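You operate a simulated robot arm through the tools that you are given. There is no shell and no other tool.

The job below is to be done with a simulated robot arm. You get a single attempt, and the scene is never put back.

Task
Write the work slip's address and tariff into the clamped meter.
Fine: the probe is linked, leave it on; the clock stays.

The check looks at the end state, three seconds after you hand in, the way a careful person would. Anything else that was tipped, shoved, dropped, spilled or broken makes it a failure.

Robot
A 6-joint arm with a fingered hand on a trunk, on a base that moves. Base frame: it is fixed to the floor where the robot stands at the start and does not move with it; the origin is under the middle of the robot, x ahead of it, y to its left, z up. Units: mm, degrees, N and s.
With the tool pointing down near the work surface it reaches from about 160 to 820 mm from the robot's upright axis, wherever it stands. Its first joint turns from -166.0 to 166.0 degrees. Places, roughly: holder switch [-3000, -400, 800]; left clamp [-3000, -500, 900]; medium meter [-2000, -750, 750]; mode knob [-3200, -400, 800]; probe [-3000, -500, 1000]; programmer switch [-3300, -400, 800]; right clamp [-3100, -400, 900]; value knob [-3300, -400, 800]; work slip [-3000, -300, 800]; write key [-3200, -300, 800]. Payload 4 kg.
The tool frame sits at the grasp point between the pads (the TCP): z along the fingers, y along the line on which they close. The tips reach 20 mm beyond it. The gripper opens to 140 mm; its body begins 54 mm behind the TCP. The gripper is a hand of 3 fingers: y runs from the thumb to the fingers, the wrist lies at [0, 0, -215] in the tool frame.
Orientation is told as [roll, pitch, yaw] about the base's x, y, z axes, in that order, counted from this pose: with the fingers straight down and closing along the base's y, the tool's x points along the base's -x, its y along +y and its z along -z.

Tools
- The arm moves only by the tool step_arm. Its argument "steps" is a list of rows, each a list of 6 numbers: the shift along the tool's x, y, z in units of 150 mm (1.0 is 150 mm), then the turn, a rotation vector about the tool's x, y, z in units of 180 degrees (1.0 is 180 degrees). In form: [[dx, dy, dz, ax, ay, az], ...]. A call has 1 to 20 rows; each row is the pose to reach, as a shift and turn from the pose commanded when the call began, along the tool's axes at that moment. A call with a number of a shift or a turn outside -1 to 1 is refused whole. A row lasts 0.2 s, in which the tool goes at most 50 mm and 8.6 degrees; a call with a longer step from one row to the next is refused whole. Where a pose cannot be reached the arm comes as near as it can. A force on the tool above 40 N (or 10 N above the force at the start of the call, whichever is more), or a blocked arm, ends the call early, and 0.2 s more pass. In this call time passes only in rows, and 0.2 s behind the last. It gives the time, the measured TCP pose, the force on the tool (base axes), the opening and the grip force at its end, in the units of the frame above (readings bear some noise), with the torque about the TCP (base axes, N m) and any sound that the robot's microphone picked up, and new pictures: "views" is both (left out), scene, wrist or none.
- Cameras (640 x 400 px; columns grow to the right, rows downward): "scene" is now at [69, 183.4, 1468.8]; the picture's right is [-0.07, -1.00, 0.00], its down [-0.57, 0.04, -0.82] and it looks along [0.82, -0.06, -0.57] (base axes); focal length 264 px, centre (320, 200). "wrist" rides on the gripper at [74, -43, -79] in the tool frame; the picture's right is [0.50, 0.87, 0.00], its down [-0.59, 0.34, -0.73] and it looks along [-0.64, 0.37, 0.68] (tool axes); focal length 275 px, centre (320, 200). There is no depth. A picture from a camera that has moved, and an enlarged one, comes with that camera's place and axes in the base frame and with its lens.
- lift_body(by): moves the trunk up (or, below 0, down) by that many mm; the arm and the scene camera ride with it, the base frame stays. It gives what a move gives, with no picture.
- roll_base(legs): drives the robot by 1 to 6 legs, each [ahead, left, turn to the left] in mm, mm and degrees, along the robot's own axes; the way and the turn of a leg run together, so that a leg with both is an arc; at most 1500 mm and 180 degrees a leg. The arm and the cameras ride along, it lands a little off, and it stops where it bumps. It gives what a move gives, and a new picture of the scene camera.
- finger_targets(finger1, finger2, thumb_bend): sets how far each is bent, from 0 (flat) to 1 (curled in); at 0.3 the hand is open as for a grip, at 0.7 the pads meet at the TCP. One left out holds its place. A second passes; each finger stops where it meets its share of the squeeze, and holds until it gets a number again. It is the only way to open and close the hand. It gives what a move gives, with no picture; readings hold the bend of each and the force on the fingers (four entries, about 0 where the hand has none), thumb and palm.
- pan_tilt(pan, tilt): turns the head with the scene camera to pan (to the left, within 120 degrees either way) and tilt (down, from -29 to 69), counted from straight ahead of the robot. It gives what a move gives, and a new picture of the scene camera.
- close_up(camera, box): a new picture of the part [left, top, right, bottom] of that camera's present view, enlarged. It takes no simulated time.
- close_job(): hands the job in; it is judged then, once.

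Nothing tells you exact positions but the pictures and the camera data. Unless the task says otherwise, let go and move clear before handing in.

The tools are called after "Request:" as name(argument=value, ...) on one line, values as JSON. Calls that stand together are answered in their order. step_arm: Moves the arm, as the interface text tells. Its arguments: {"type":"object","properties":{"steps":{"type":"array"},"views":{"type":"string","enum":["both","scene","wrist","none"]}},"required":["steps"]} The other tools are called the same way: lift_body (by) moves the trunk up or down; finger_targets (finger1, finger2, thumb_bend) moves the fingers one by one; roll_base (legs) drives the base; pan_tilt (pan, tilt) turns the head that bears the scene camera; close_up (camera, box) takes an enlarged picture of a part of a camera's view; close_job () hands the job in.

At the start:

```text
time: 0.0
tcp_pos: [475.4, -1.0, 1078.9]
tool_rot: [0.0, 0.0, 0.0]
wrist_force: [-0.1, 0.1, 0.5]
wrist_torque: [0.01, 0.0, -0.03]
grip_width: 139.7
grip_force: 0.1
shape: jaw
bend: [0.3, 0.3, 0.3]
finger forces: [0.0, 0.0, 0.1, 0.0, 0.0, 0.0]
trunk travel left (down, up): [-50.0, 540.0]
robot x, y, heading: [0.5, -0.0, 0.1]
head pan, tilt (commanded): [-4.0, 35.0]
```

scene: 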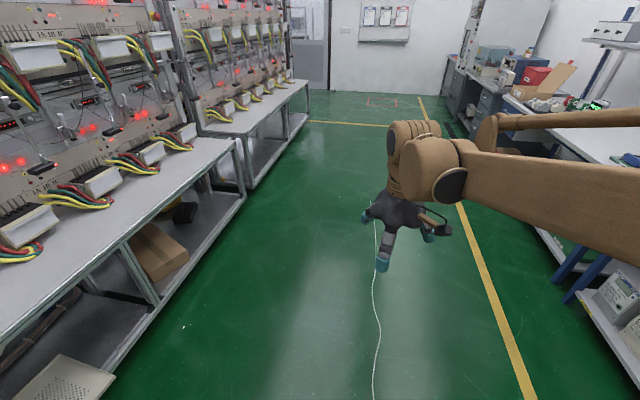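
wrist: 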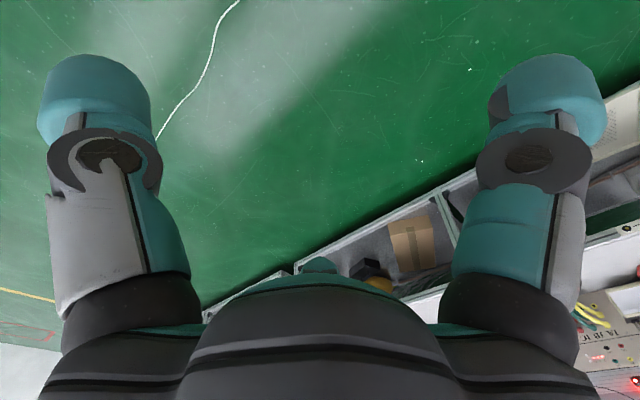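

I see a lab aisle with meter racks on the left and a bench on the right. The listed work places lie behind the robot, around x = -3000, so I will look around with the head first.

Request:
pan_tilt(pan=-120, tilt=20)

Request:
pan_tilt(pan=120, tilt=20)

```text
time: 1.9
tcp_pos: [476.0, 0.4, 1078.8]
tool_rot: [0.0, 0.0, 0.0]
wrist_force: [-0.1, -0.5, -0.4]
wrist_torque: [0.01, -0.01, -0.03]
grip_width: 139.9
grip_force: 0.2
shape: jaw
bend: [0.3, 0.3, 0.3]
finger forces: [0.0, 0.1, 0.0, 0.0, 0.1, 0.0]
trunk travel left (down, up): [-50.0, 540.0]
robot x, y, heading: [4.8, -0.0, 0.1]
head pan, tilt (commanded): [-120.0, 20.0]
camera scene: at [-65.4, 108.8, 1492.7], right [-0.87, 0.5, 0.0], down [0.17, 0.3, -0.94], along [-0.47, -0.81, -0.34], focal length 264 px, centre (320, 200)
```

scene: 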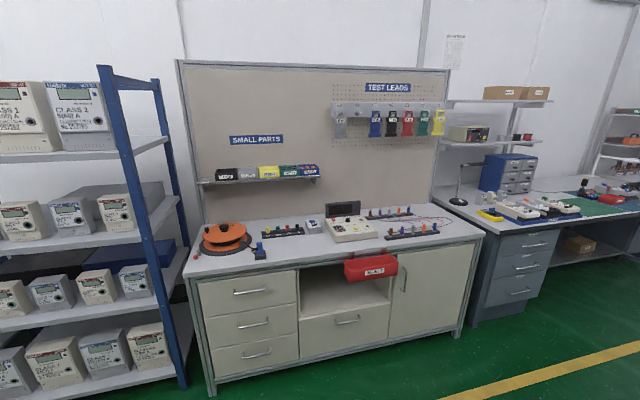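

```text
time: 5.3
tcp_pos: [477.5, 0.3, 1078.8]
tool_rot: [0.0, 0.0, -0.1]
wrist_force: [-0.2, -0.7, -0.6]
wrist_torque: [-0.04, 0.01, 0.0]
grip_width: 139.8
grip_force: 0.1
shape: jaw
bend: [0.3, 0.3, 0.3]
finger forces: [0.0, 0.1, 0.0, 0.1, 0.1, 0.1]
trunk travel left (down, up): [-50.0, 540.0]
robot x, y, heading: [3.0, 2.8, 0.0]
head pan, tilt (commanded): [120.0, 20.0]
camera scene: at [-65.4, 270.2, 1492.7], right [0.87, 0.5, 0.0], down [0.17, -0.3, -0.94], along [-0.47, 0.81, -0.34], focal length 264 px, centre (320, 200)
```

scene: 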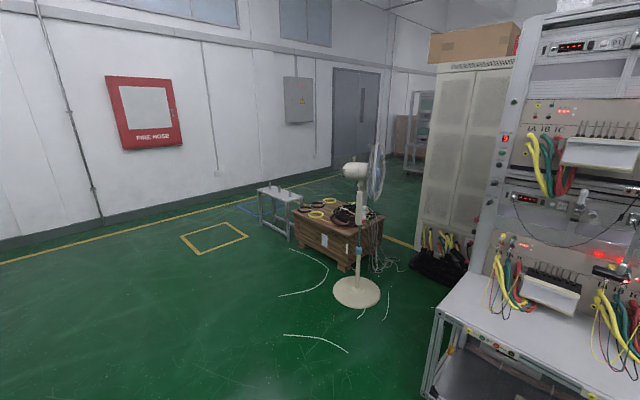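

The meter benches run along the -y side and the listed work places should be on the far one. I'll turn right by 90°, which keeps the arm on the free side, and look along -x before driving.

Request:
roll_base(legs=[[0, 0, -90]])

Request:
pan_tilt(pan=-80, tilt=20)

```text
time: 9.5
tcp_pos: [7.0, -475.7, 1078.6]
tool_rot: [0.0, -0.1, -89.1]
wrist_force: [0.5, 0.6, 0.6]
wrist_torque: [0.03, 0.0, -0.01]
grip_width: 139.8
grip_force: 0.0
shape: jaw
bend: [0.3, 0.3, 0.3]
finger forces: [0.0, 0.1, 0.0, 0.0, 0.1, 0.1]
trunk travel left (down, up): [-50.0, 540.0]
robot x, y, heading: [1.5, 0.6, -88.8]
head pan, tilt (commanded): [120.0, 20.0]
camera scene: at [270.5, 70.0, 1492.7], right [0.51, -0.86, 0.0], down [-0.29, -0.18, -0.94], along [0.81, 0.48, -0.34], focal length 264 px, centre (320, 200)
```

scene: 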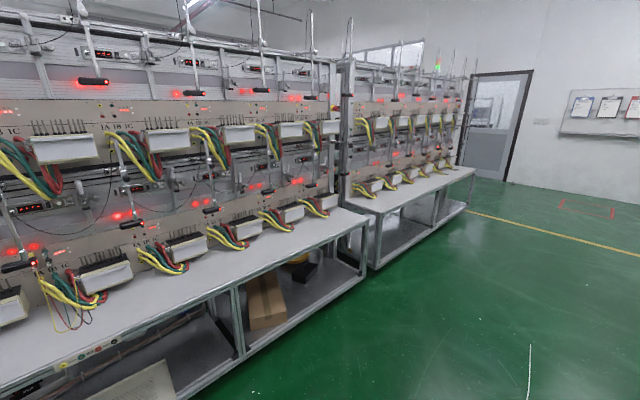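

```text
time: 12.5
tcp_pos: [8.6, -476.1, 1079.3]
tool_rot: [-0.1, -0.1, -89.0]
wrist_force: [0.1, -0.6, -0.3]
wrist_torque: [0.0, -0.02, -0.02]
grip_width: 140.1
grip_force: 0.1
shape: jaw
bend: [0.3, 0.3, 0.3]
finger forces: [0.1, 0.0, 0.0, 0.0, 0.0, 0.0]
trunk travel left (down, up): [-50.0, 540.0]
robot x, y, heading: [-3.0, -0.9, -89.1]
head pan, tilt (commanded): [-80.0, 20.0]
camera scene: at [99.2, 4.5, 1492.7], right [-0.19, 0.98, 0.0], down [0.34, 0.07, -0.94], along [-0.92, -0.18, -0.34], focal length 264 px, centre (320, 200)
```

scene: 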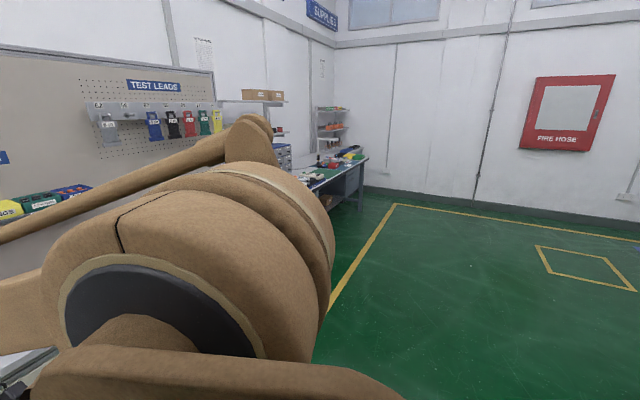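

The room is turned roughly 17° to the base frame, and the target bench runs from about (-2160,-530) to (-3650,-85). I'll sidestep along the free floor toward it, keeping the arm clear.

Request:
roll_base(legs=[[-250, -1400, 0], [-200, -1400, 0]])

Request:
roll_base(legs=[[0, 0, -17]])

Request:
pan_tilt(pan=0, tilt=35)

```text
time: 26.1
tcp_pos: [-2804.1, -31.4, 1080.1]
tool_rot: [0.1, 0.0, -91.3]
wrist_force: [1.0, 0.1, 0.0]
wrist_torque: [-0.01, -0.02, -0.04]
grip_width: 139.9
grip_force: 0.1
shape: jaw
bend: [0.3, 0.3, 0.3]
finger forces: [0.1, 0.0, 0.0, 0.0, 0.0, 0.0]
trunk travel left (down, up): [-50.0, 540.0]
robot x, y, heading: [-2793.7, 442.7, -91.1]
head pan, tilt (commanded): [-80.0, 20.0]
camera scene: at [-2695.0, 444.7, 1492.7], right [-0.15, 0.99, 0.0], down [0.34, 0.05, -0.94], along [-0.93, -0.14, -0.34], focal length 264 px, centre (320, 200)
```

scene: 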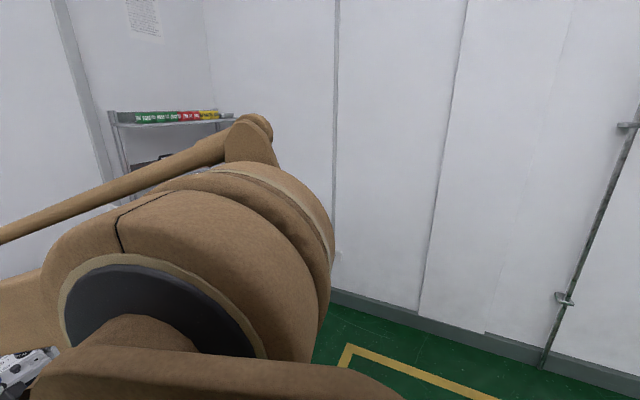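

```text
time: 27.5
tcp_pos: [-2943.9, -7.9, 1078.3]
tool_rot: [0.0, 0.0, -108.2]
wrist_force: [-0.6, 0.0, 0.8]
wrist_torque: [0.02, 0.02, 0.01]
grip_width: 139.7
grip_force: 0.0
shape: jaw
bend: [0.3, 0.3, 0.3]
finger forces: [0.1, 0.0, 0.0, 0.0, 0.0, 0.0]
trunk travel left (down, up): [-50.0, 540.0]
robot x, y, heading: [-2795.7, 444.6, -108.4]
head pan, tilt (commanded): [-80.0, 20.0]
camera scene: at [-2698.9, 415.8, 1492.7], right [0.14, 0.99, 0.0], down [0.34, -0.05, -0.94], along [-0.93, 0.14, -0.34], focal length 264 px, centre (320, 200)
```

scene: 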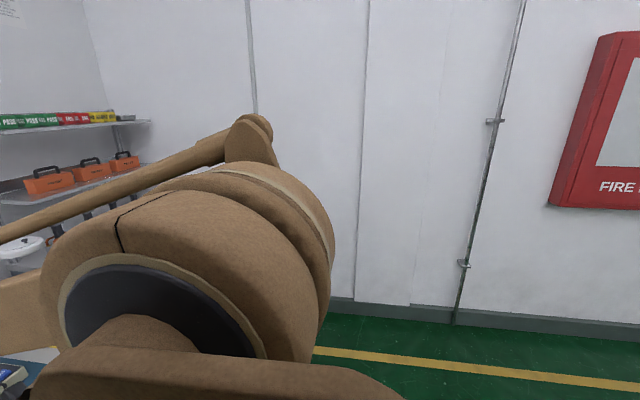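

```text
time: 29.1
tcp_pos: [-2943.5, -7.6, 1079.0]
tool_rot: [0.0, 0.0, -108.2]
wrist_force: [0.0, 0.1, 0.6]
wrist_torque: [0.02, 0.03, 0.0]
grip_width: 140.0
grip_force: 0.0
shape: jaw
bend: [0.3, 0.3, 0.3]
finger forces: [0.1, 0.0, 0.1, 0.0, 0.0, 0.0]
trunk travel left (down, up): [-50.0, 540.0]
robot x, y, heading: [-2796.4, 444.3, -108.4]
head pan, tilt (commanded): [0.0, 35.0]
camera scene: at [-2634.4, 318.7, 1468.8], right [-0.95, 0.31, 0.0], down [0.18, 0.54, -0.82], along [-0.26, -0.78, -0.57], focal length 264 px, centre (320, 200)
```

scene: 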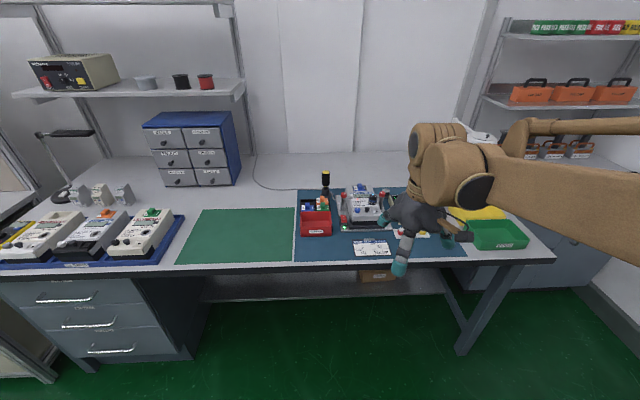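

The bench is now in front of me, with a clamped meter and a slip on the blue mat behind the hand. I'll zoom in.

Request:
close_up(camera="scene", box=[290, 160, 450, 260])

Request:
close_up(camera="scene", box=[340, 180, 404, 220])

Request:
close_up(camera="scene", box=[340, 230, 404, 270])

Request:
close_up(camera="scene", box=[0, 190, 192, 310])

```text
4.00 times, centred on (370, 210) of scene
camera zoom: at [-2634.4, 318.7, 1468.8], right [-0.95, 0.31, 0.0], down [0.18, 0.54, -0.82], along [-0.26, -0.78, -0.57], focal length 1058 px, centre (120, 160)
```

zoom: 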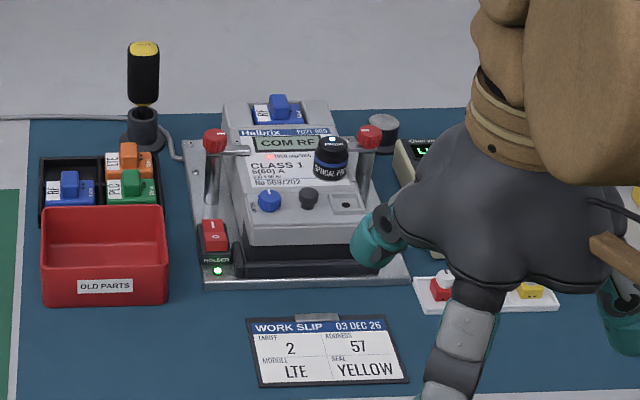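

```text
10.00 times, centred on (372, 200) of scene
camera zoom: at [-2634.4, 318.7, 1468.8], right [-0.95, 0.31, 0.0], down [0.18, 0.54, -0.82], along [-0.26, -0.78, -0.57], focal length 2645 px, centre (-200, 200)
```

zoom: 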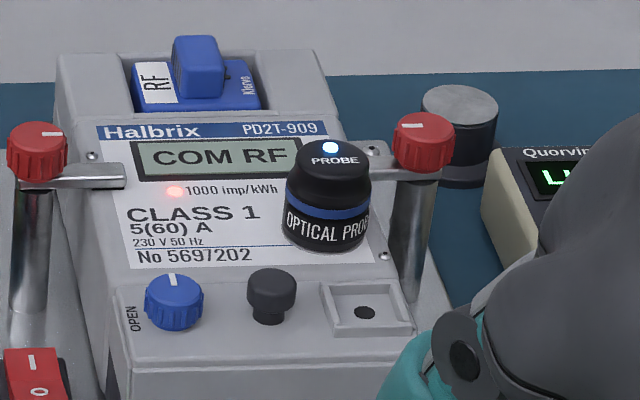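

```text
10.00 times, centred on (372, 250) of scene
camera zoom: at [-2634.4, 318.7, 1468.8], right [-0.95, 0.31, 0.0], down [0.18, 0.54, -0.82], along [-0.26, -0.78, -0.57], focal length 2645 px, centre (-200, -300)
```

zoom: 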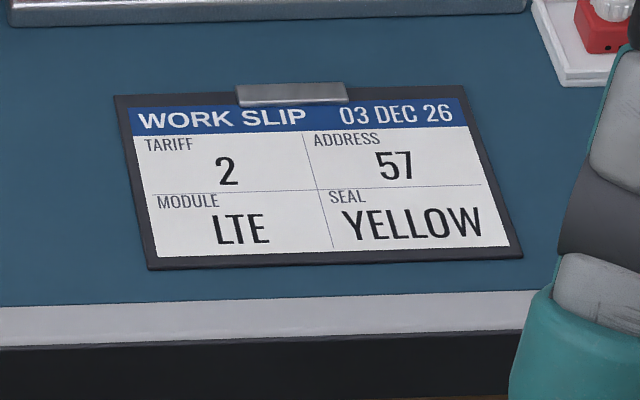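

```text
3.33 times, centred on (96, 250) of scene
camera zoom: at [-2634.4, 318.7, 1468.8], right [-0.95, 0.31, 0.0], down [0.18, 0.54, -0.82], along [-0.26, -0.78, -0.57], focal length 882 px, centre (1067, 33)
```

zoom: 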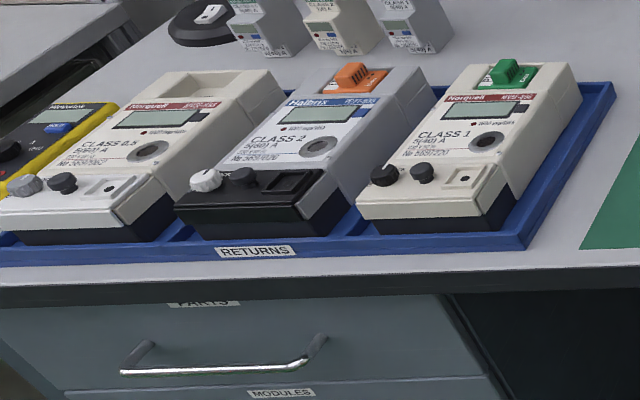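

The slip reads tariff 2, address 57, and the meter already shows a linked probe (COM RF). The programmer stands to the right behind the hand. I'll raise the arm, shift the base right and ahead, and look at the programmer.

Request:
step_arm(steps=[[0, 0, -0.33, 0, 0, 0], [0, 0, -0.66, 0, 0, 0], [0, 0, -0.8, 0, 0, 0]], views="none")

Request:
roll_base(legs=[[0, -200, 0]])

Request:
pan_tilt(pan=-10, tilt=45)

```text
time: 29.9
tcp_pos: [-2942.3, -7.6, 1198.9]
tool_rot: [0.0, 0.1, -108.2]
wrist_force: [0.5, -0.3, -0.5]
wrist_torque: [0.03, -0.02, -0.01]
grip_width: 140.1
grip_force: 0.1
shape: jaw
bend: [0.3, 0.3, 0.3]
finger forces: [0.1, 0.1, 0.0, 0.0, 0.1, 0.1]
trunk travel left (down, up): [-50.0, 540.0]
robot x, y, heading: [-2798.6, 442.3, -108.6]
head pan, tilt (commanded): [0.0, 35.0]
```

```text
time: 31.4
tcp_pos: [-3132.8, 55.3, 1198.1]
tool_rot: [0.0, 0.0, -108.2]
wrist_force: [-0.3, -0.2, 0.3]
wrist_torque: [0.0, 0.0, -0.01]
grip_width: 140.0
grip_force: 0.1
shape: jaw
bend: [0.3, 0.3, 0.3]
finger forces: [0.0, 0.0, 0.0, 0.0, 0.1, 0.0]
trunk travel left (down, up): [-50.0, 540.0]
robot x, y, heading: [-2987.1, 506.0, -108.1]
head pan, tilt (commanded): [0.0, 35.0]
camera scene: at [-2826.0, 382.4, 1468.9], right [-0.95, 0.31, 0.0], down [0.18, 0.55, -0.82], along [-0.25, -0.78, -0.57], focal length 264 px, centre (320, 200)
```

scene: 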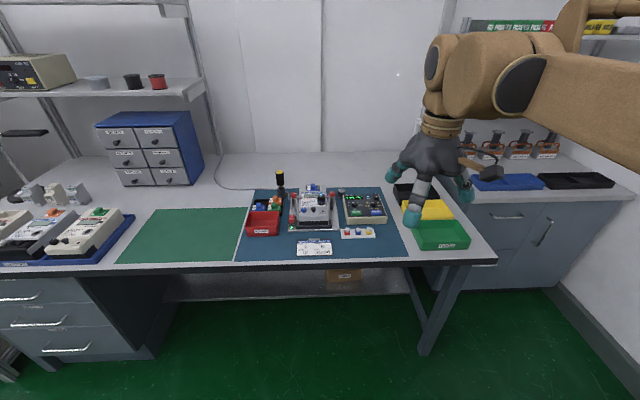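

```text
time: 32.2
tcp_pos: [-3133.1, 56.3, 1199.1]
tool_rot: [0.0, 0.0, -108.0]
wrist_force: [0.1, -0.2, -0.4]
wrist_torque: [-0.02, -0.01, -0.01]
grip_width: 140.2
grip_force: 0.1
shape: jaw
bend: [0.3, 0.3, 0.3]
finger forces: [0.0, 0.1, 0.0, 0.0, 0.0, 0.1]
trunk travel left (down, up): [-50.0, 540.0]
robot x, y, heading: [-2981.1, 502.4, -108.3]
head pan, tilt (commanded): [-10.0, 45.0]
camera scene: at [-2836.3, 394.1, 1454.0], right [-0.88, 0.47, 0.0], down [0.33, 0.62, -0.71], along [-0.33, -0.62, -0.71], focal length 264 px, centre (320, 200)
```

scene: 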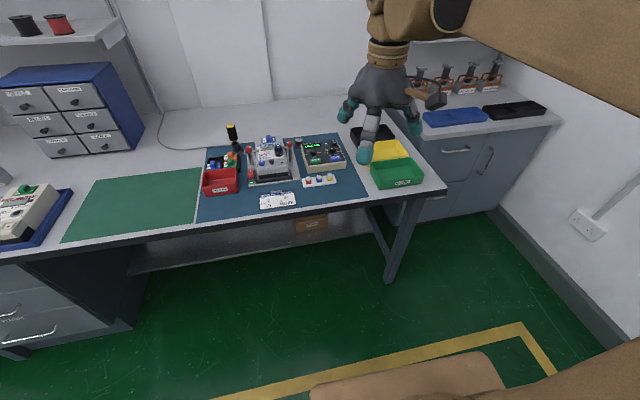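

Request:
close_up(camera="scene", box=[288, 128, 352, 168])

Request:
close_up(camera="scene", box=[288, 160, 352, 200])

Request:
close_up(camera="scene", box=[236, 128, 300, 168])

Request:
close_up(camera="scene", box=[190, 110, 382, 230])

```text
10.00 times, centred on (320, 148) of scene
camera zoom: at [-2836.3, 394.1, 1454.0], right [-0.88, 0.47, 0.0], down [0.33, 0.62, -0.71], along [-0.33, -0.62, -0.71], focal length 2645 px, centre (320, 720)
```

zoom: 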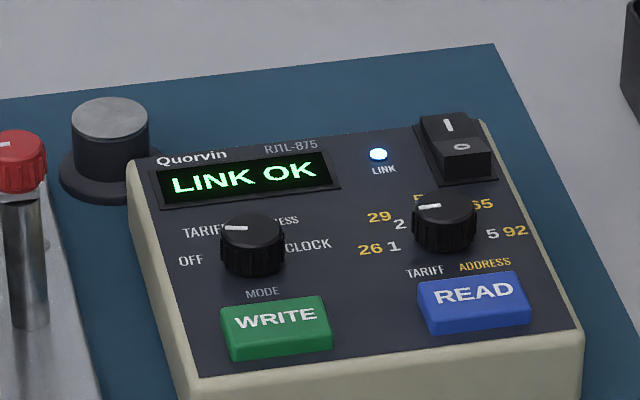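

```text
10.00 times, centred on (320, 180) of scene
camera zoom: at [-2836.3, 394.1, 1454.0], right [-0.88, 0.47, 0.0], down [0.33, 0.62, -0.71], along [-0.33, -0.62, -0.71], focal length 2645 px, centre (320, 400)
```

zoom: 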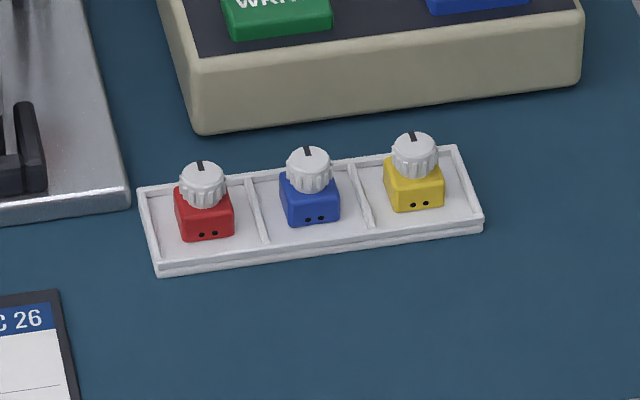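

```text
10.00 times, centred on (268, 148) of scene
camera zoom: at [-2836.3, 394.1, 1454.0], right [-0.88, 0.47, 0.0], down [0.33, 0.62, -0.71], along [-0.33, -0.62, -0.71], focal length 2645 px, centre (840, 720)
```

zoom: 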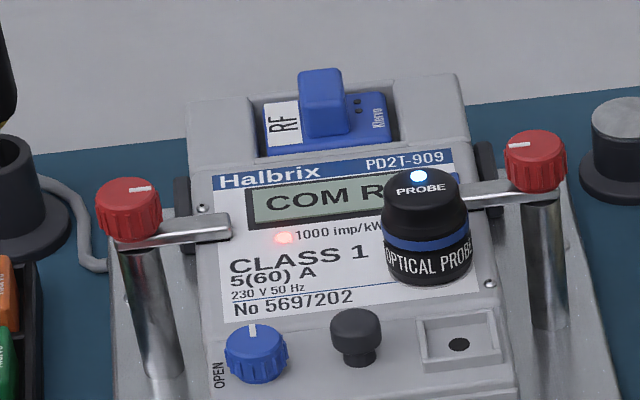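

```text
3.33 times, centred on (286, 170) of scene
camera zoom: at [-2836.3, 394.1, 1454.0], right [-0.88, 0.47, 0.0], down [0.33, 0.62, -0.71], along [-0.33, -0.62, -0.71], focal length 882 px, centre (433, 300)
```

zoom: 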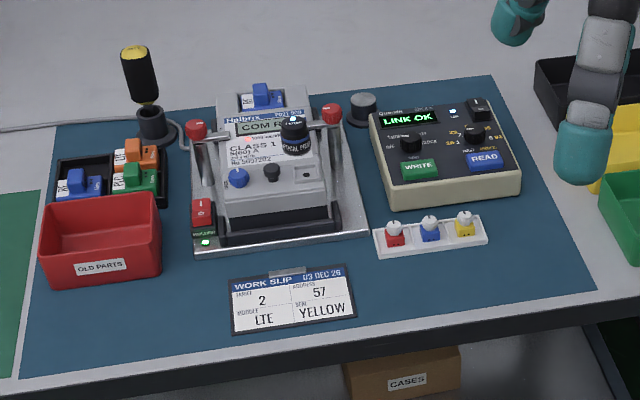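

The programmer shows LINK OK, with a mode knob (OFF / TARIFF / ADDRESS / CLOCK), a value knob, and WRITE and READ keys. I put the knobs near (-3218,-371) and (-3291,-350), about 900 mm ahead of the robot axis, so I'll drive about 280 mm closer.

Request:
roll_base(legs=[[280, 0, 0]])

Request:
pan_tilt(pan=-16, tilt=50)

```text
time: 34.1
tcp_pos: [-3218.0, -212.5, 1198.1]
tool_rot: [0.0, 0.0, -107.9]
wrist_force: [-0.5, 0.2, -0.1]
wrist_torque: [0.08, -0.01, 0.0]
grip_width: 139.9
grip_force: 0.1
shape: jaw
bend: [0.3, 0.3, 0.3]
finger forces: [0.0, 0.0, 0.0, 0.1, 0.0, 0.1]
trunk travel left (down, up): [-50.0, 540.0]
robot x, y, heading: [-3071.9, 237.1, -107.9]
head pan, tilt (commanded): [-10.0, 45.0]
camera scene: at [-2922.8, 127.1, 1454.0], right [-0.88, 0.47, 0.0], down [0.33, 0.63, -0.71], along [-0.33, -0.62, -0.71], focal length 264 px, centre (320, 200)
```

scene: 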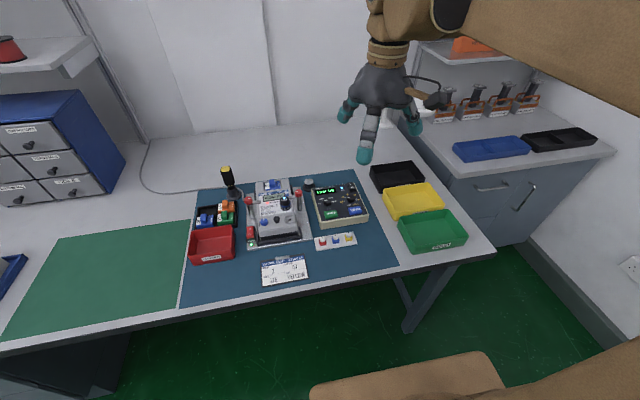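

```text
time: 34.8
tcp_pos: [-3217.6, -212.1, 1199.0]
tool_rot: [0.1, 0.0, -107.9]
wrist_force: [0.7, -0.9, 0.1]
wrist_torque: [0.01, -0.01, -0.02]
grip_width: 139.8
grip_force: 0.0
shape: jaw
bend: [0.3, 0.3, 0.3]
finger forces: [0.1, 0.0, 0.0, 0.0, 0.1, 0.1]
trunk travel left (down, up): [-50.0, 540.0]
robot x, y, heading: [-3071.9, 236.9, -108.0]
head pan, tilt (commanded): [-16.0, 50.0]
camera scene: at [-2927.5, 135.6, 1447.1], right [-0.83, 0.56, 0.0], down [0.43, 0.64, -0.64], along [-0.36, -0.53, -0.77], focal length 264 px, centre (320, 200)
```

scene: 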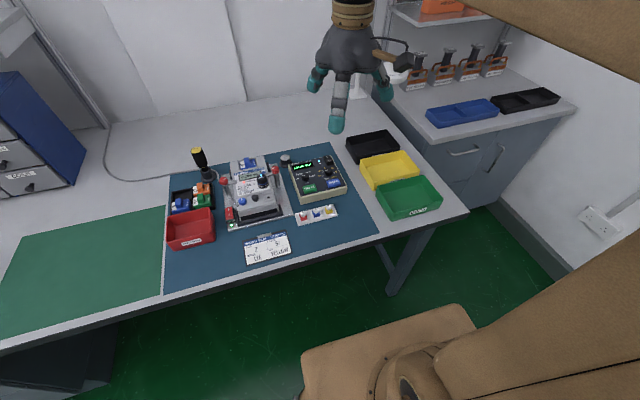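

The robot is now about 620 mm from the programmer and the hand is clear above. I'll zoom in on the knob legends and the hand.

Request:
close_up(camera="scene", box=[285, 150, 349, 190])

Request:
close_up(camera="scene", box=[286, 30, 430, 120])

Request:
close_up(camera="wrist", box=[0, 0, 640, 400])

```text
10.00 times, centred on (317, 170) of scene
camera zoom: at [-2927.5, 135.6, 1447.1], right [-0.83, 0.56, 0.0], down [0.43, 0.64, -0.64], along [-0.36, -0.53, -0.77], focal length 2645 px, centre (350, 500)
```

zoom: 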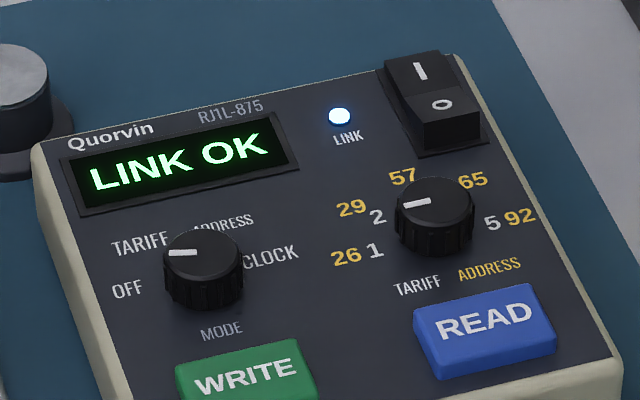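

```text
4.44 times, centred on (358, 75) of scene
camera zoom: at [-2927.5, 135.6, 1447.1], right [-0.83, 0.56, 0.0], down [0.43, 0.64, -0.64], along [-0.36, -0.53, -0.77], focal length 1176 px, centre (151, 756)
```

zoom: 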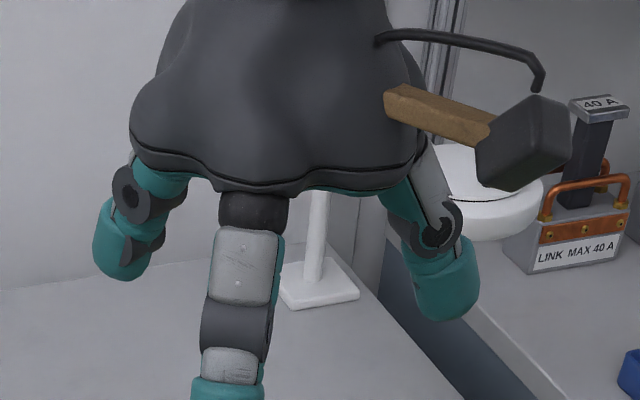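

```text
1.00 times, centred on (320, 200) of wrist (not enlarged: the box is as wide or as high as the picture)
camera zoom: at [-3236.6, -127.9, 1277.2], right [0.98, 0.21, 0.0], down [0.14, -0.66, 0.73], along [0.15, -0.72, -0.68], focal length 275 px, centre (320, 200)
```

zoom: 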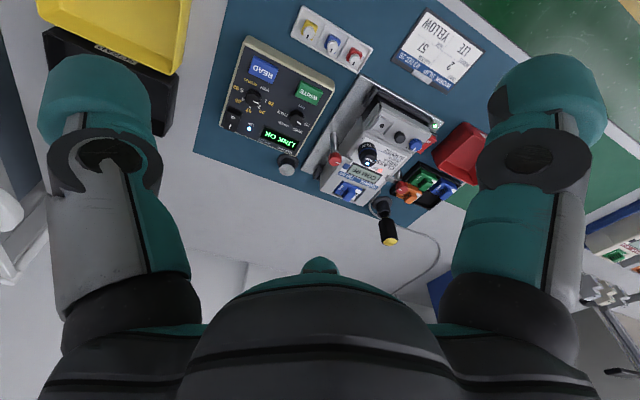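

Now I can read the dials: the value knob has 1/26, 2/29, 3/57, 4/65, 5/92 at about 45° steps and points to 1/26; the mode knob points to OFF. I'll bring the wrist camera down for a close look at the panel.

Request:
step_arm(steps=[[-0.03, -0.14, 0.25, 0, 0, 0], [-0.06, -0.28, 0.5, 0, 0, 0], [-0.09, -0.42, 0.75, 0, 0, 0], [-0.12, -0.55, 1.0, 0, 0, 0]], views="wrist")

```text
time: 35.8
tcp_pos: [-3302.7, -206.8, 1048.3]
tool_rot: [0.1, 0.0, -107.8]
wrist_force: [-0.1, 0.1, -0.1]
wrist_torque: [-0.03, -0.01, 0.02]
grip_width: 139.8
grip_force: 0.0
shape: jaw
bend: [0.3, 0.3, 0.3]
finger forces: [0.0, 0.1, 0.0, 0.1, 0.0, 0.1]
trunk travel left (down, up): [-50.0, 540.0]
robot x, y, heading: [-3074.2, 236.1, -107.9]
head pan, tilt (commanded): [-16.0, 50.0]
camera wrist: at [-3320.4, -121.4, 1126.6], right [0.98, 0.21, 0.0], down [0.14, -0.66, 0.73], along [0.15, -0.72, -0.68], focal length 275 px, centre (320, 200)
```

wrist: 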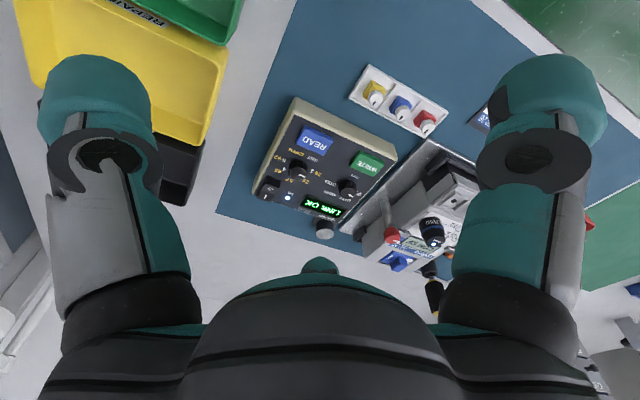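

The wrist camera sees the programmer upside-down; I'll zoom in to measure heights.

Request:
close_up(camera="wrist", box=[240, 90, 400, 190])

Request:
close_up(camera="wrist", box=[250, 135, 314, 175])

Request:
close_up(camera="scene", box=[285, 140, 365, 190])

```text
4.00 times, centred on (320, 140) of wrist
camera zoom: at [-3320.4, -121.4, 1126.6], right [0.98, 0.21, 0.0], down [0.14, -0.66, 0.73], along [0.15, -0.72, -0.68], focal length 1101 px, centre (320, 440)
```

zoom: 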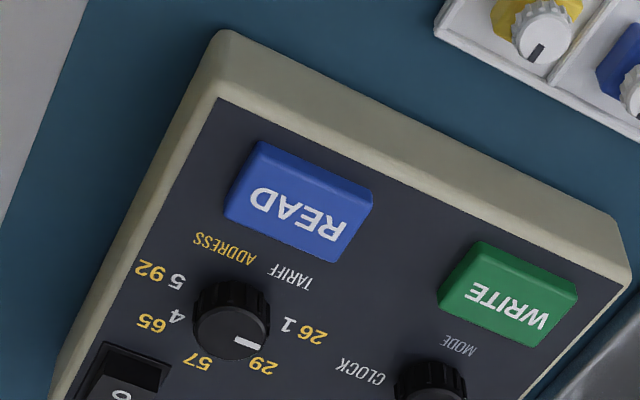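

```text
10.00 times, centred on (282, 155) of wrist
camera zoom: at [-3320.4, -121.4, 1126.6], right [0.98, 0.21, 0.0], down [0.14, -0.66, 0.73], along [0.15, -0.72, -0.68], focal length 2753 px, centre (700, 650)
```

zoom: 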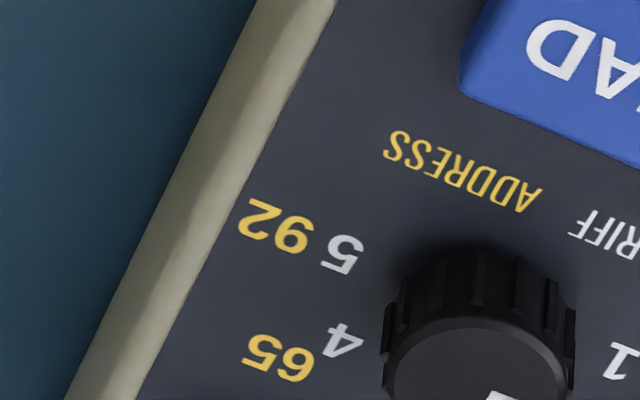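

```text
8.00 times, centred on (325, 165) of scene
camera zoom: at [-2927.9, 135.3, 1447.1], right [-0.83, 0.56, 0.0], down [0.43, 0.64, -0.64], along [-0.36, -0.53, -0.77], focal length 2116 px, centre (280, 480)
```

zoom: 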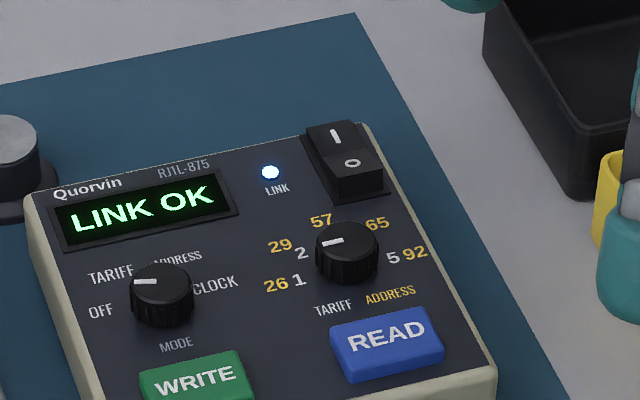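

Legends confirmed at 45° steps on the value knob. Next I'll pre-shape the three fingers to a smaller circle and check where the tips sit in the wrist view.

Request:
finger_targets(finger1=0.52, finger2=0.52, thumb_bend=0.52)

Request:
close_up(camera="wrist", box=[0, 0, 640, 400])

Request:
close_up(camera="scene", box=[300, 30, 460, 130])

```text
time: 36.8
tcp_pos: [-3301.5, -206.1, 1049.2]
tool_rot: [0.0, 0.0, -107.9]
wrist_force: [-0.7, 0.9, 0.2]
wrist_torque: [0.01, -0.03, 0.0]
grip_width: 57.4
grip_force: 0.0
shape: fingers
bend: [0.52, 0.52, 0.52]
finger forces: [0.0, 0.0, 0.0, 0.0, 0.0, 0.0]
trunk travel left (down, up): [-50.0, 540.0]
robot x, y, heading: [-3073.1, 241.2, -107.8]
head pan, tilt (commanded): [-16.0, 50.0]
```

```text
1.00 times, centred on (320, 200) of wrist (not enlarged: the box is as wide or as high as the picture)
camera zoom: at [-3319.9, -121.1, 1127.1], right [0.98, 0.21, 0.0], down [0.14, -0.66, 0.73], along [0.15, -0.72, -0.68], focal length 275 px, centre (320, 200)
```

zoom: 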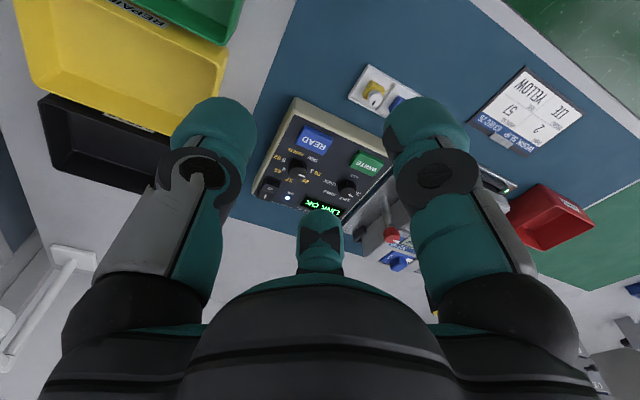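

```text
4.00 times, centred on (380, 80) of scene
camera zoom: at [-2927.6, 135.6, 1447.1], right [-0.83, 0.56, 0.0], down [0.43, 0.64, -0.64], along [-0.36, -0.53, -0.77], focal length 1058 px, centre (80, 680)
```

zoom: 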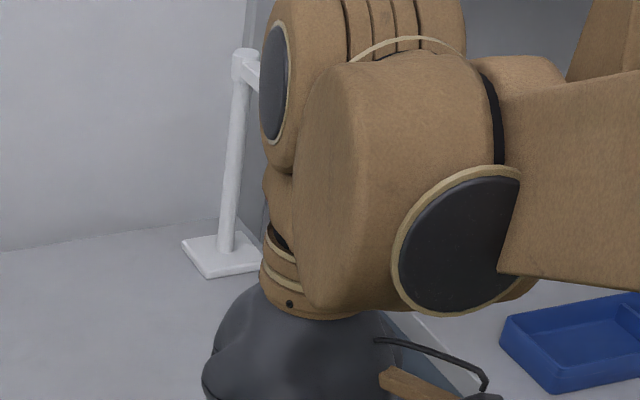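

Request:
close_up(camera="wrist", box=[256, 130, 384, 210])

```text
5.00 times, centred on (320, 170) of wrist
camera zoom: at [-3319.9, -121.1, 1127.1], right [0.98, 0.21, 0.0], down [0.14, -0.66, 0.73], along [0.15, -0.72, -0.68], focal length 1376 px, centre (320, 350)
```

zoom: 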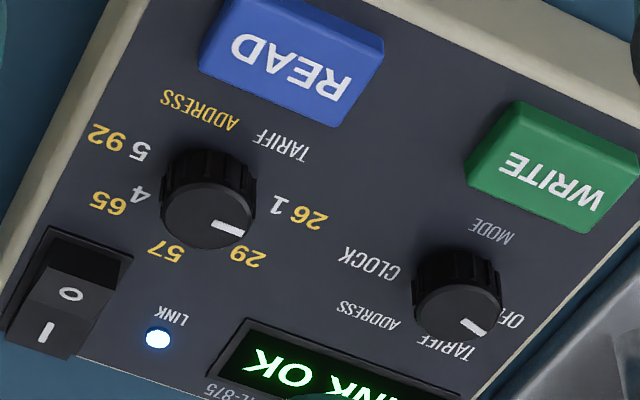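

I place the mode knob top near (-3221,-389,850) and the value knob near (-3297,-369,850). I'll bring the hand over the mode knob, still well above it, and check the alignment.

Request:
step_arm(steps=[[-0.165, 0.146, 0.05, 0, 0, 0], [-0.33, 0.292, 0.15, 0, 0, 0], [-0.496, 0.438, 0.3, 0, 0, 0], [-0.661, 0.585, 0.45, 0, 0, 0], [-0.827, 0.731, 0.6, 0, 0, 0], [-0.992, 0.877, 0.75, 0, 0, 0]], views="both")

```text
time: 38.2
tcp_pos: [-3222.8, -387.2, 934.6]
tool_rot: [0.0, 0.0, -107.8]
wrist_force: [0.5, -0.4, 0.6]
wrist_torque: [0.01, -0.04, 0.02]
grip_width: 57.4
grip_force: 0.0
shape: fingers
bend: [0.52, 0.52, 0.52]
finger forces: [0.0, 0.1, 0.0, 0.1, 0.0, 0.0]
trunk travel left (down, up): [-50.0, 540.0]
robot x, y, heading: [-3070.1, 238.4, -107.8]
head pan, tilt (commanded): [-16.0, 50.0]
camera scene: at [-2927.5, 134.8, 1447.0], right [-0.83, 0.56, 0.0], down [0.43, 0.64, -0.64], along [-0.36, -0.53, -0.77], focal length 264 px, centre (320, 200)
camera wrist: at [-3240.8, -302.6, 1013.9], right [0.98, 0.21, 0.0], down [0.14, -0.66, 0.73], along [0.15, -0.72, -0.68], focal length 275 px, centre (320, 200)
```

scene: 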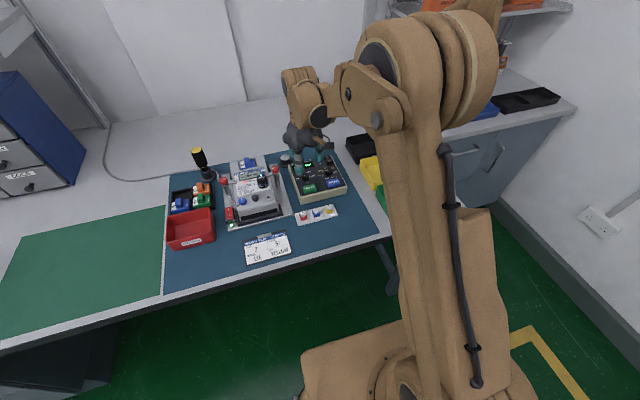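
wrist: 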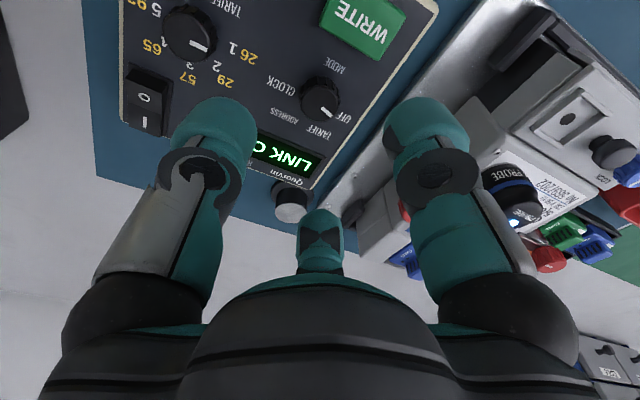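

Request:
close_up(camera="wrist", box=[240, 50, 400, 150])

Request:
close_up(camera="scene", box=[265, 110, 361, 170])

```text
4.00 times, centred on (320, 100) of wrist
camera zoom: at [-3240.8, -302.6, 1013.9], right [0.98, 0.21, 0.0], down [0.14, -0.66, 0.73], along [0.15, -0.72, -0.68], focal length 1101 px, centre (320, 600)
```

zoom: 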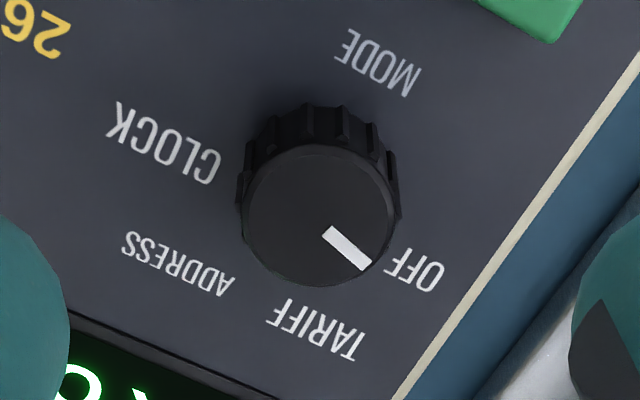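

```text
6.67 times, centred on (313, 140) of scene
camera zoom: at [-2927.5, 134.8, 1447.0], right [-0.83, 0.56, 0.0], down [0.43, 0.64, -0.64], along [-0.36, -0.53, -0.77], focal length 1764 px, centre (367, 600)
```

zoom: 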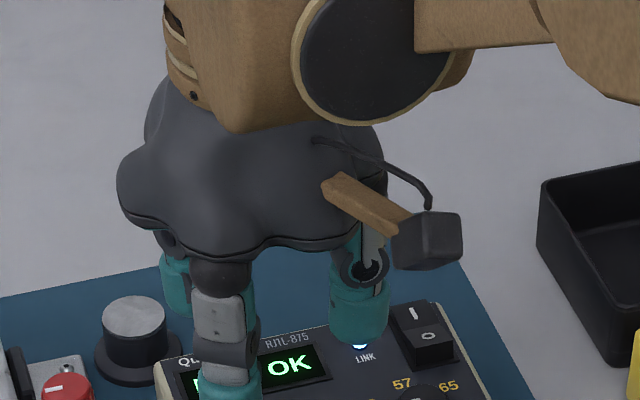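

The mode knob lies right under the TCP; its marker is at OFF and the steps look like 45°. I'll descend 45 mm and re-measure its height.

Request:
step_arm(steps=[[0, 0, 0.15, 0, 0, 0], [0, 0, 0.3, 0, 0, 0]], views="wrist")

Request:
close_up(camera="wrist", box=[240, 30, 400, 130])

Request:
close_up(camera="scene", box=[265, 130, 361, 190])

```text
time: 38.8
tcp_pos: [-3222.7, -386.7, 890.4]
tool_rot: [-0.1, 0.0, -107.9]
wrist_force: [-0.3, 0.9, -0.3]
wrist_torque: [0.01, 0.01, 0.02]
grip_width: 57.4
grip_force: 0.2
shape: fingers
bend: [0.52, 0.52, 0.52]
finger forces: [0.1, 0.0, 0.0, 0.1, 0.0, 0.0]
trunk travel left (down, up): [-50.0, 540.0]
robot x, y, heading: [-3071.5, 239.3, -107.9]
head pan, tilt (commanded): [-16.0, 50.0]
camera wrist: at [-3240.5, -302.9, 969.0], right [0.98, 0.21, 0.0], down [0.14, -0.66, 0.73], along [0.15, -0.72, -0.68], focal length 275 px, centre (320, 200)
```

wrist: 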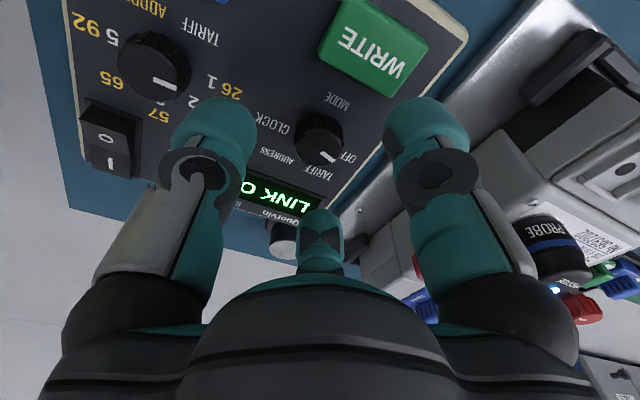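

```text
4.00 times, centred on (320, 80) of wrist
camera zoom: at [-3240.5, -302.9, 969.0], right [0.98, 0.21, 0.0], down [0.14, -0.66, 0.73], along [0.15, -0.72, -0.68], focal length 1101 px, centre (320, 680)
```

zoom: 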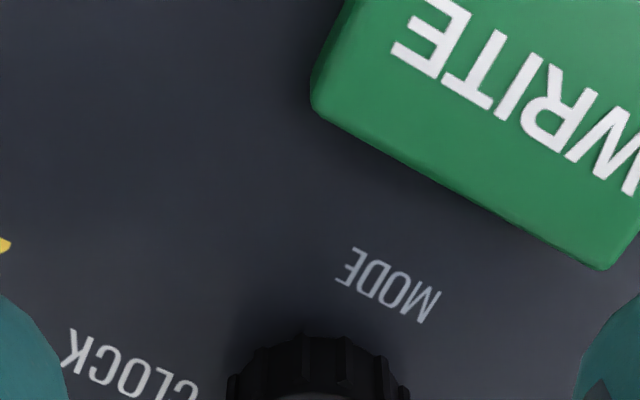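

```text
6.67 times, centred on (313, 160) of scene
camera zoom: at [-2927.6, 135.1, 1447.0], right [-0.83, 0.56, 0.0], down [0.43, 0.64, -0.64], along [-0.36, -0.53, -0.77], focal length 1764 px, centre (367, 467)
```

zoom: 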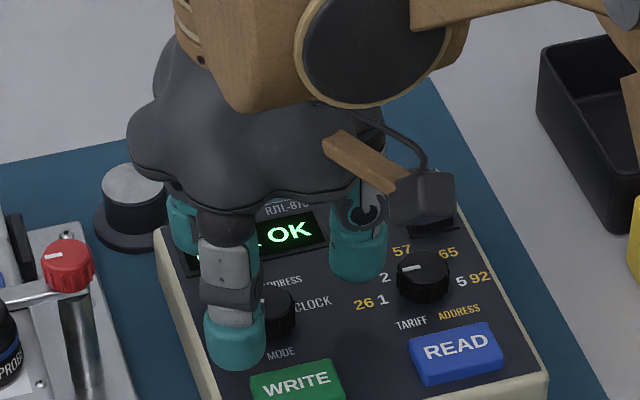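

Request:
close_up(camera="wrist", box=[240, 90, 400, 190])

```text
4.00 times, centred on (320, 140) of wrist
camera zoom: at [-3240.5, -302.9, 969.0], right [0.98, 0.21, 0.0], down [0.14, -0.66, 0.73], along [0.15, -0.72, -0.68], focal length 1101 px, centre (320, 440)
```

zoom: 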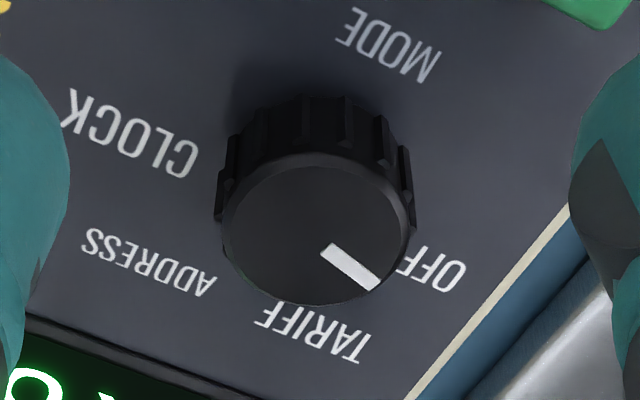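

Triangulation gives the knob top at about (-3223.5,-383.3,856.6), panel at z≈840, knob diameter ≈23.5 mm. I'll narrow the fingers a little and lower over the knob with tips staying above the key tops.

Request:
finger_targets(finger1=0.57, finger2=0.57, thumb_bend=0.57)

Request:
step_arm(steps=[[0.02, -0.012, 0.03, 0, 0, 0], [0.02, -0.012, 0.08, 0, 0, 0], [0.02, -0.012, 0.12, 0, 0, 0], [0.02, -0.012, 0.15, 0, 0, 0]], views="both")

Request:
close_up(camera="scene", box=[265, 130, 361, 190])

```text
time: 39.8
tcp_pos: [-3222.8, -386.8, 891.0]
tool_rot: [0.0, 0.0, -107.9]
wrist_force: [-0.4, 0.0, -0.5]
wrist_torque: [0.0, -0.01, 0.0]
grip_width: 44.8
grip_force: 0.1
shape: fingers
bend: [0.56, 0.56, 0.56]
finger forces: [0.0, 0.0, 0.0, 0.0, 0.0, 0.1]
trunk travel left (down, up): [-50.0, 540.0]
robot x, y, heading: [-3072.5, 240.4, -107.9]
head pan, tilt (commanded): [-16.0, 50.0]
```

```text
time: 40.8
tcp_pos: [-3220.7, -380.9, 870.2]
tool_rot: [0.0, -0.1, -107.9]
wrist_force: [2.2, -2.7, 27.2]
wrist_torque: [0.68, -0.81, -0.18]
grip_width: 43.0
grip_force: 14.1
shape: fingers
bend: [0.58, 0.56, 0.56]
finger forces: [27.9, 0.0, 0.1, 0.0, 0.1, 0.0]
trunk travel left (down, up): [-50.0, 540.0]
robot x, y, heading: [-3070.4, 238.2, -107.8]
head pan, tilt (commanded): [-16.0, 50.0]
heard: click
camera scene: at [-2926.6, 137.6, 1447.5], right [-0.83, 0.56, 0.0], down [0.43, 0.64, -0.64], along [-0.36, -0.53, -0.77], focal length 264 px, centre (320, 200)
camera wrist: at [-3240.5, -296.7, 948.7], right [0.98, 0.21, 0.0], down [0.14, -0.66, 0.74], along [0.15, -0.72, -0.68], focal length 275 px, centre (320, 200)
```

scene: 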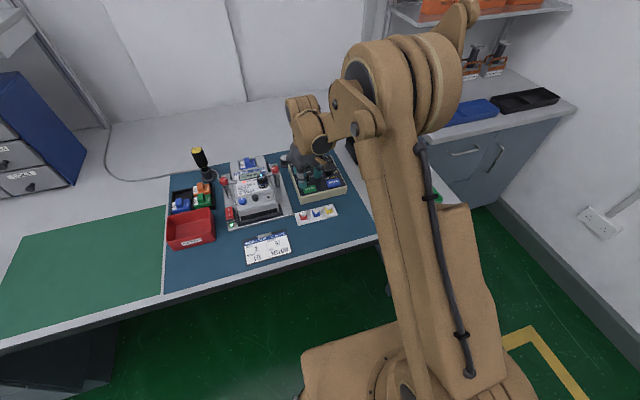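
wrist: 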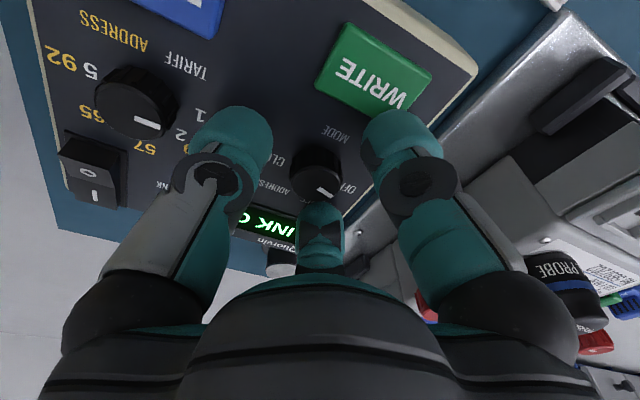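

```text
6.67 times, centred on (313, 160) of scene
camera zoom: at [-2926.6, 137.6, 1447.5], right [-0.83, 0.56, 0.0], down [0.43, 0.64, -0.64], along [-0.36, -0.53, -0.77], focal length 1764 px, centre (367, 467)
```

zoom: 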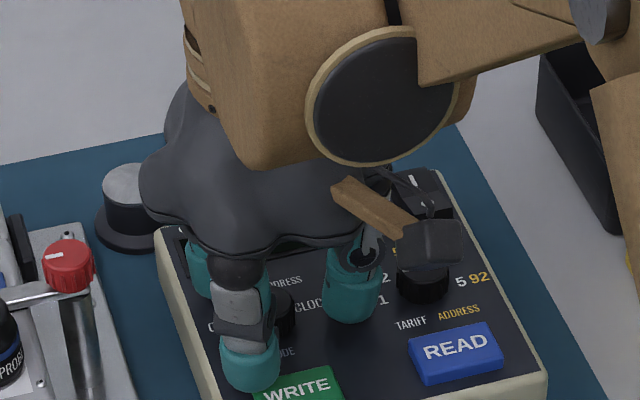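

Finger 1 touched the WRITE key (mode was OFF, so nothing should be written). I'll lift off straight away and check the display.

Request:
step_arm(steps=[[0, 0, -0.1, 0, 0, 0], [0, 0, -0.25, 0, 0, 0], [0, 0, -0.4, 0, 0, 0]], views="wrist")

Request:
close_up(camera="wrist", box=[120, 0, 440, 200])

Request:
close_up(camera="scene", box=[217, 130, 361, 220])

```text
time: 41.6
tcp_pos: [-3223.2, -381.8, 927.9]
tool_rot: [0.1, 0.0, -108.0]
wrist_force: [0.0, 0.3, -0.1]
wrist_torque: [-0.01, -0.02, 0.02]
grip_width: 44.8
grip_force: 0.1
shape: fingers
bend: [0.56, 0.56, 0.56]
finger forces: [0.1, 0.0, 0.0, 0.0, 0.1, 0.1]
trunk travel left (down, up): [-50.0, 540.0]
robot x, y, heading: [-3072.1, 238.5, -108.2]
head pan, tilt (commanded): [-16.0, 50.0]
camera wrist: at [-3242.4, -298.1, 1006.7], right [0.98, 0.21, 0.0], down [0.14, -0.66, 0.73], along [0.15, -0.72, -0.68], focal length 275 px, centre (320, 200)
```

wrist: 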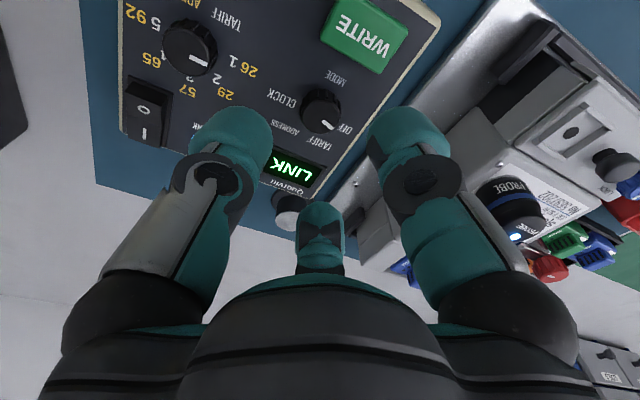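

```text
2.00 times, centred on (280, 100) of wrist
camera zoom: at [-3242.4, -298.1, 1006.7], right [0.98, 0.21, 0.0], down [0.14, -0.66, 0.73], along [0.15, -0.72, -0.68], focal length 551 px, centre (400, 400)
```

zoom: 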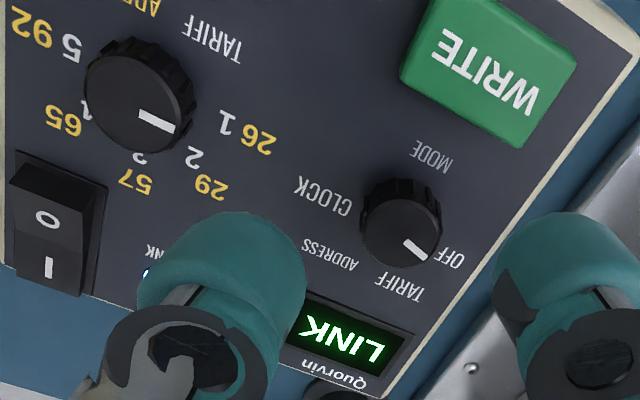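

```text
4.44 times, centred on (289, 175) of scene
camera zoom: at [-2927.5, 135.7, 1447.1], right [-0.83, 0.56, 0.0], down [0.43, 0.64, -0.64], along [-0.36, -0.53, -0.77], focal length 1176 px, centre (458, 311)
```

zoom: 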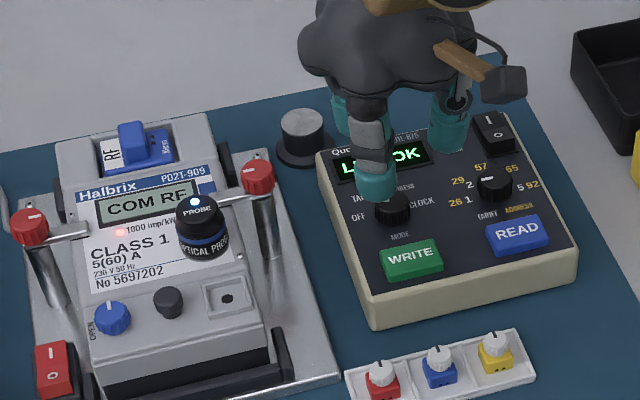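

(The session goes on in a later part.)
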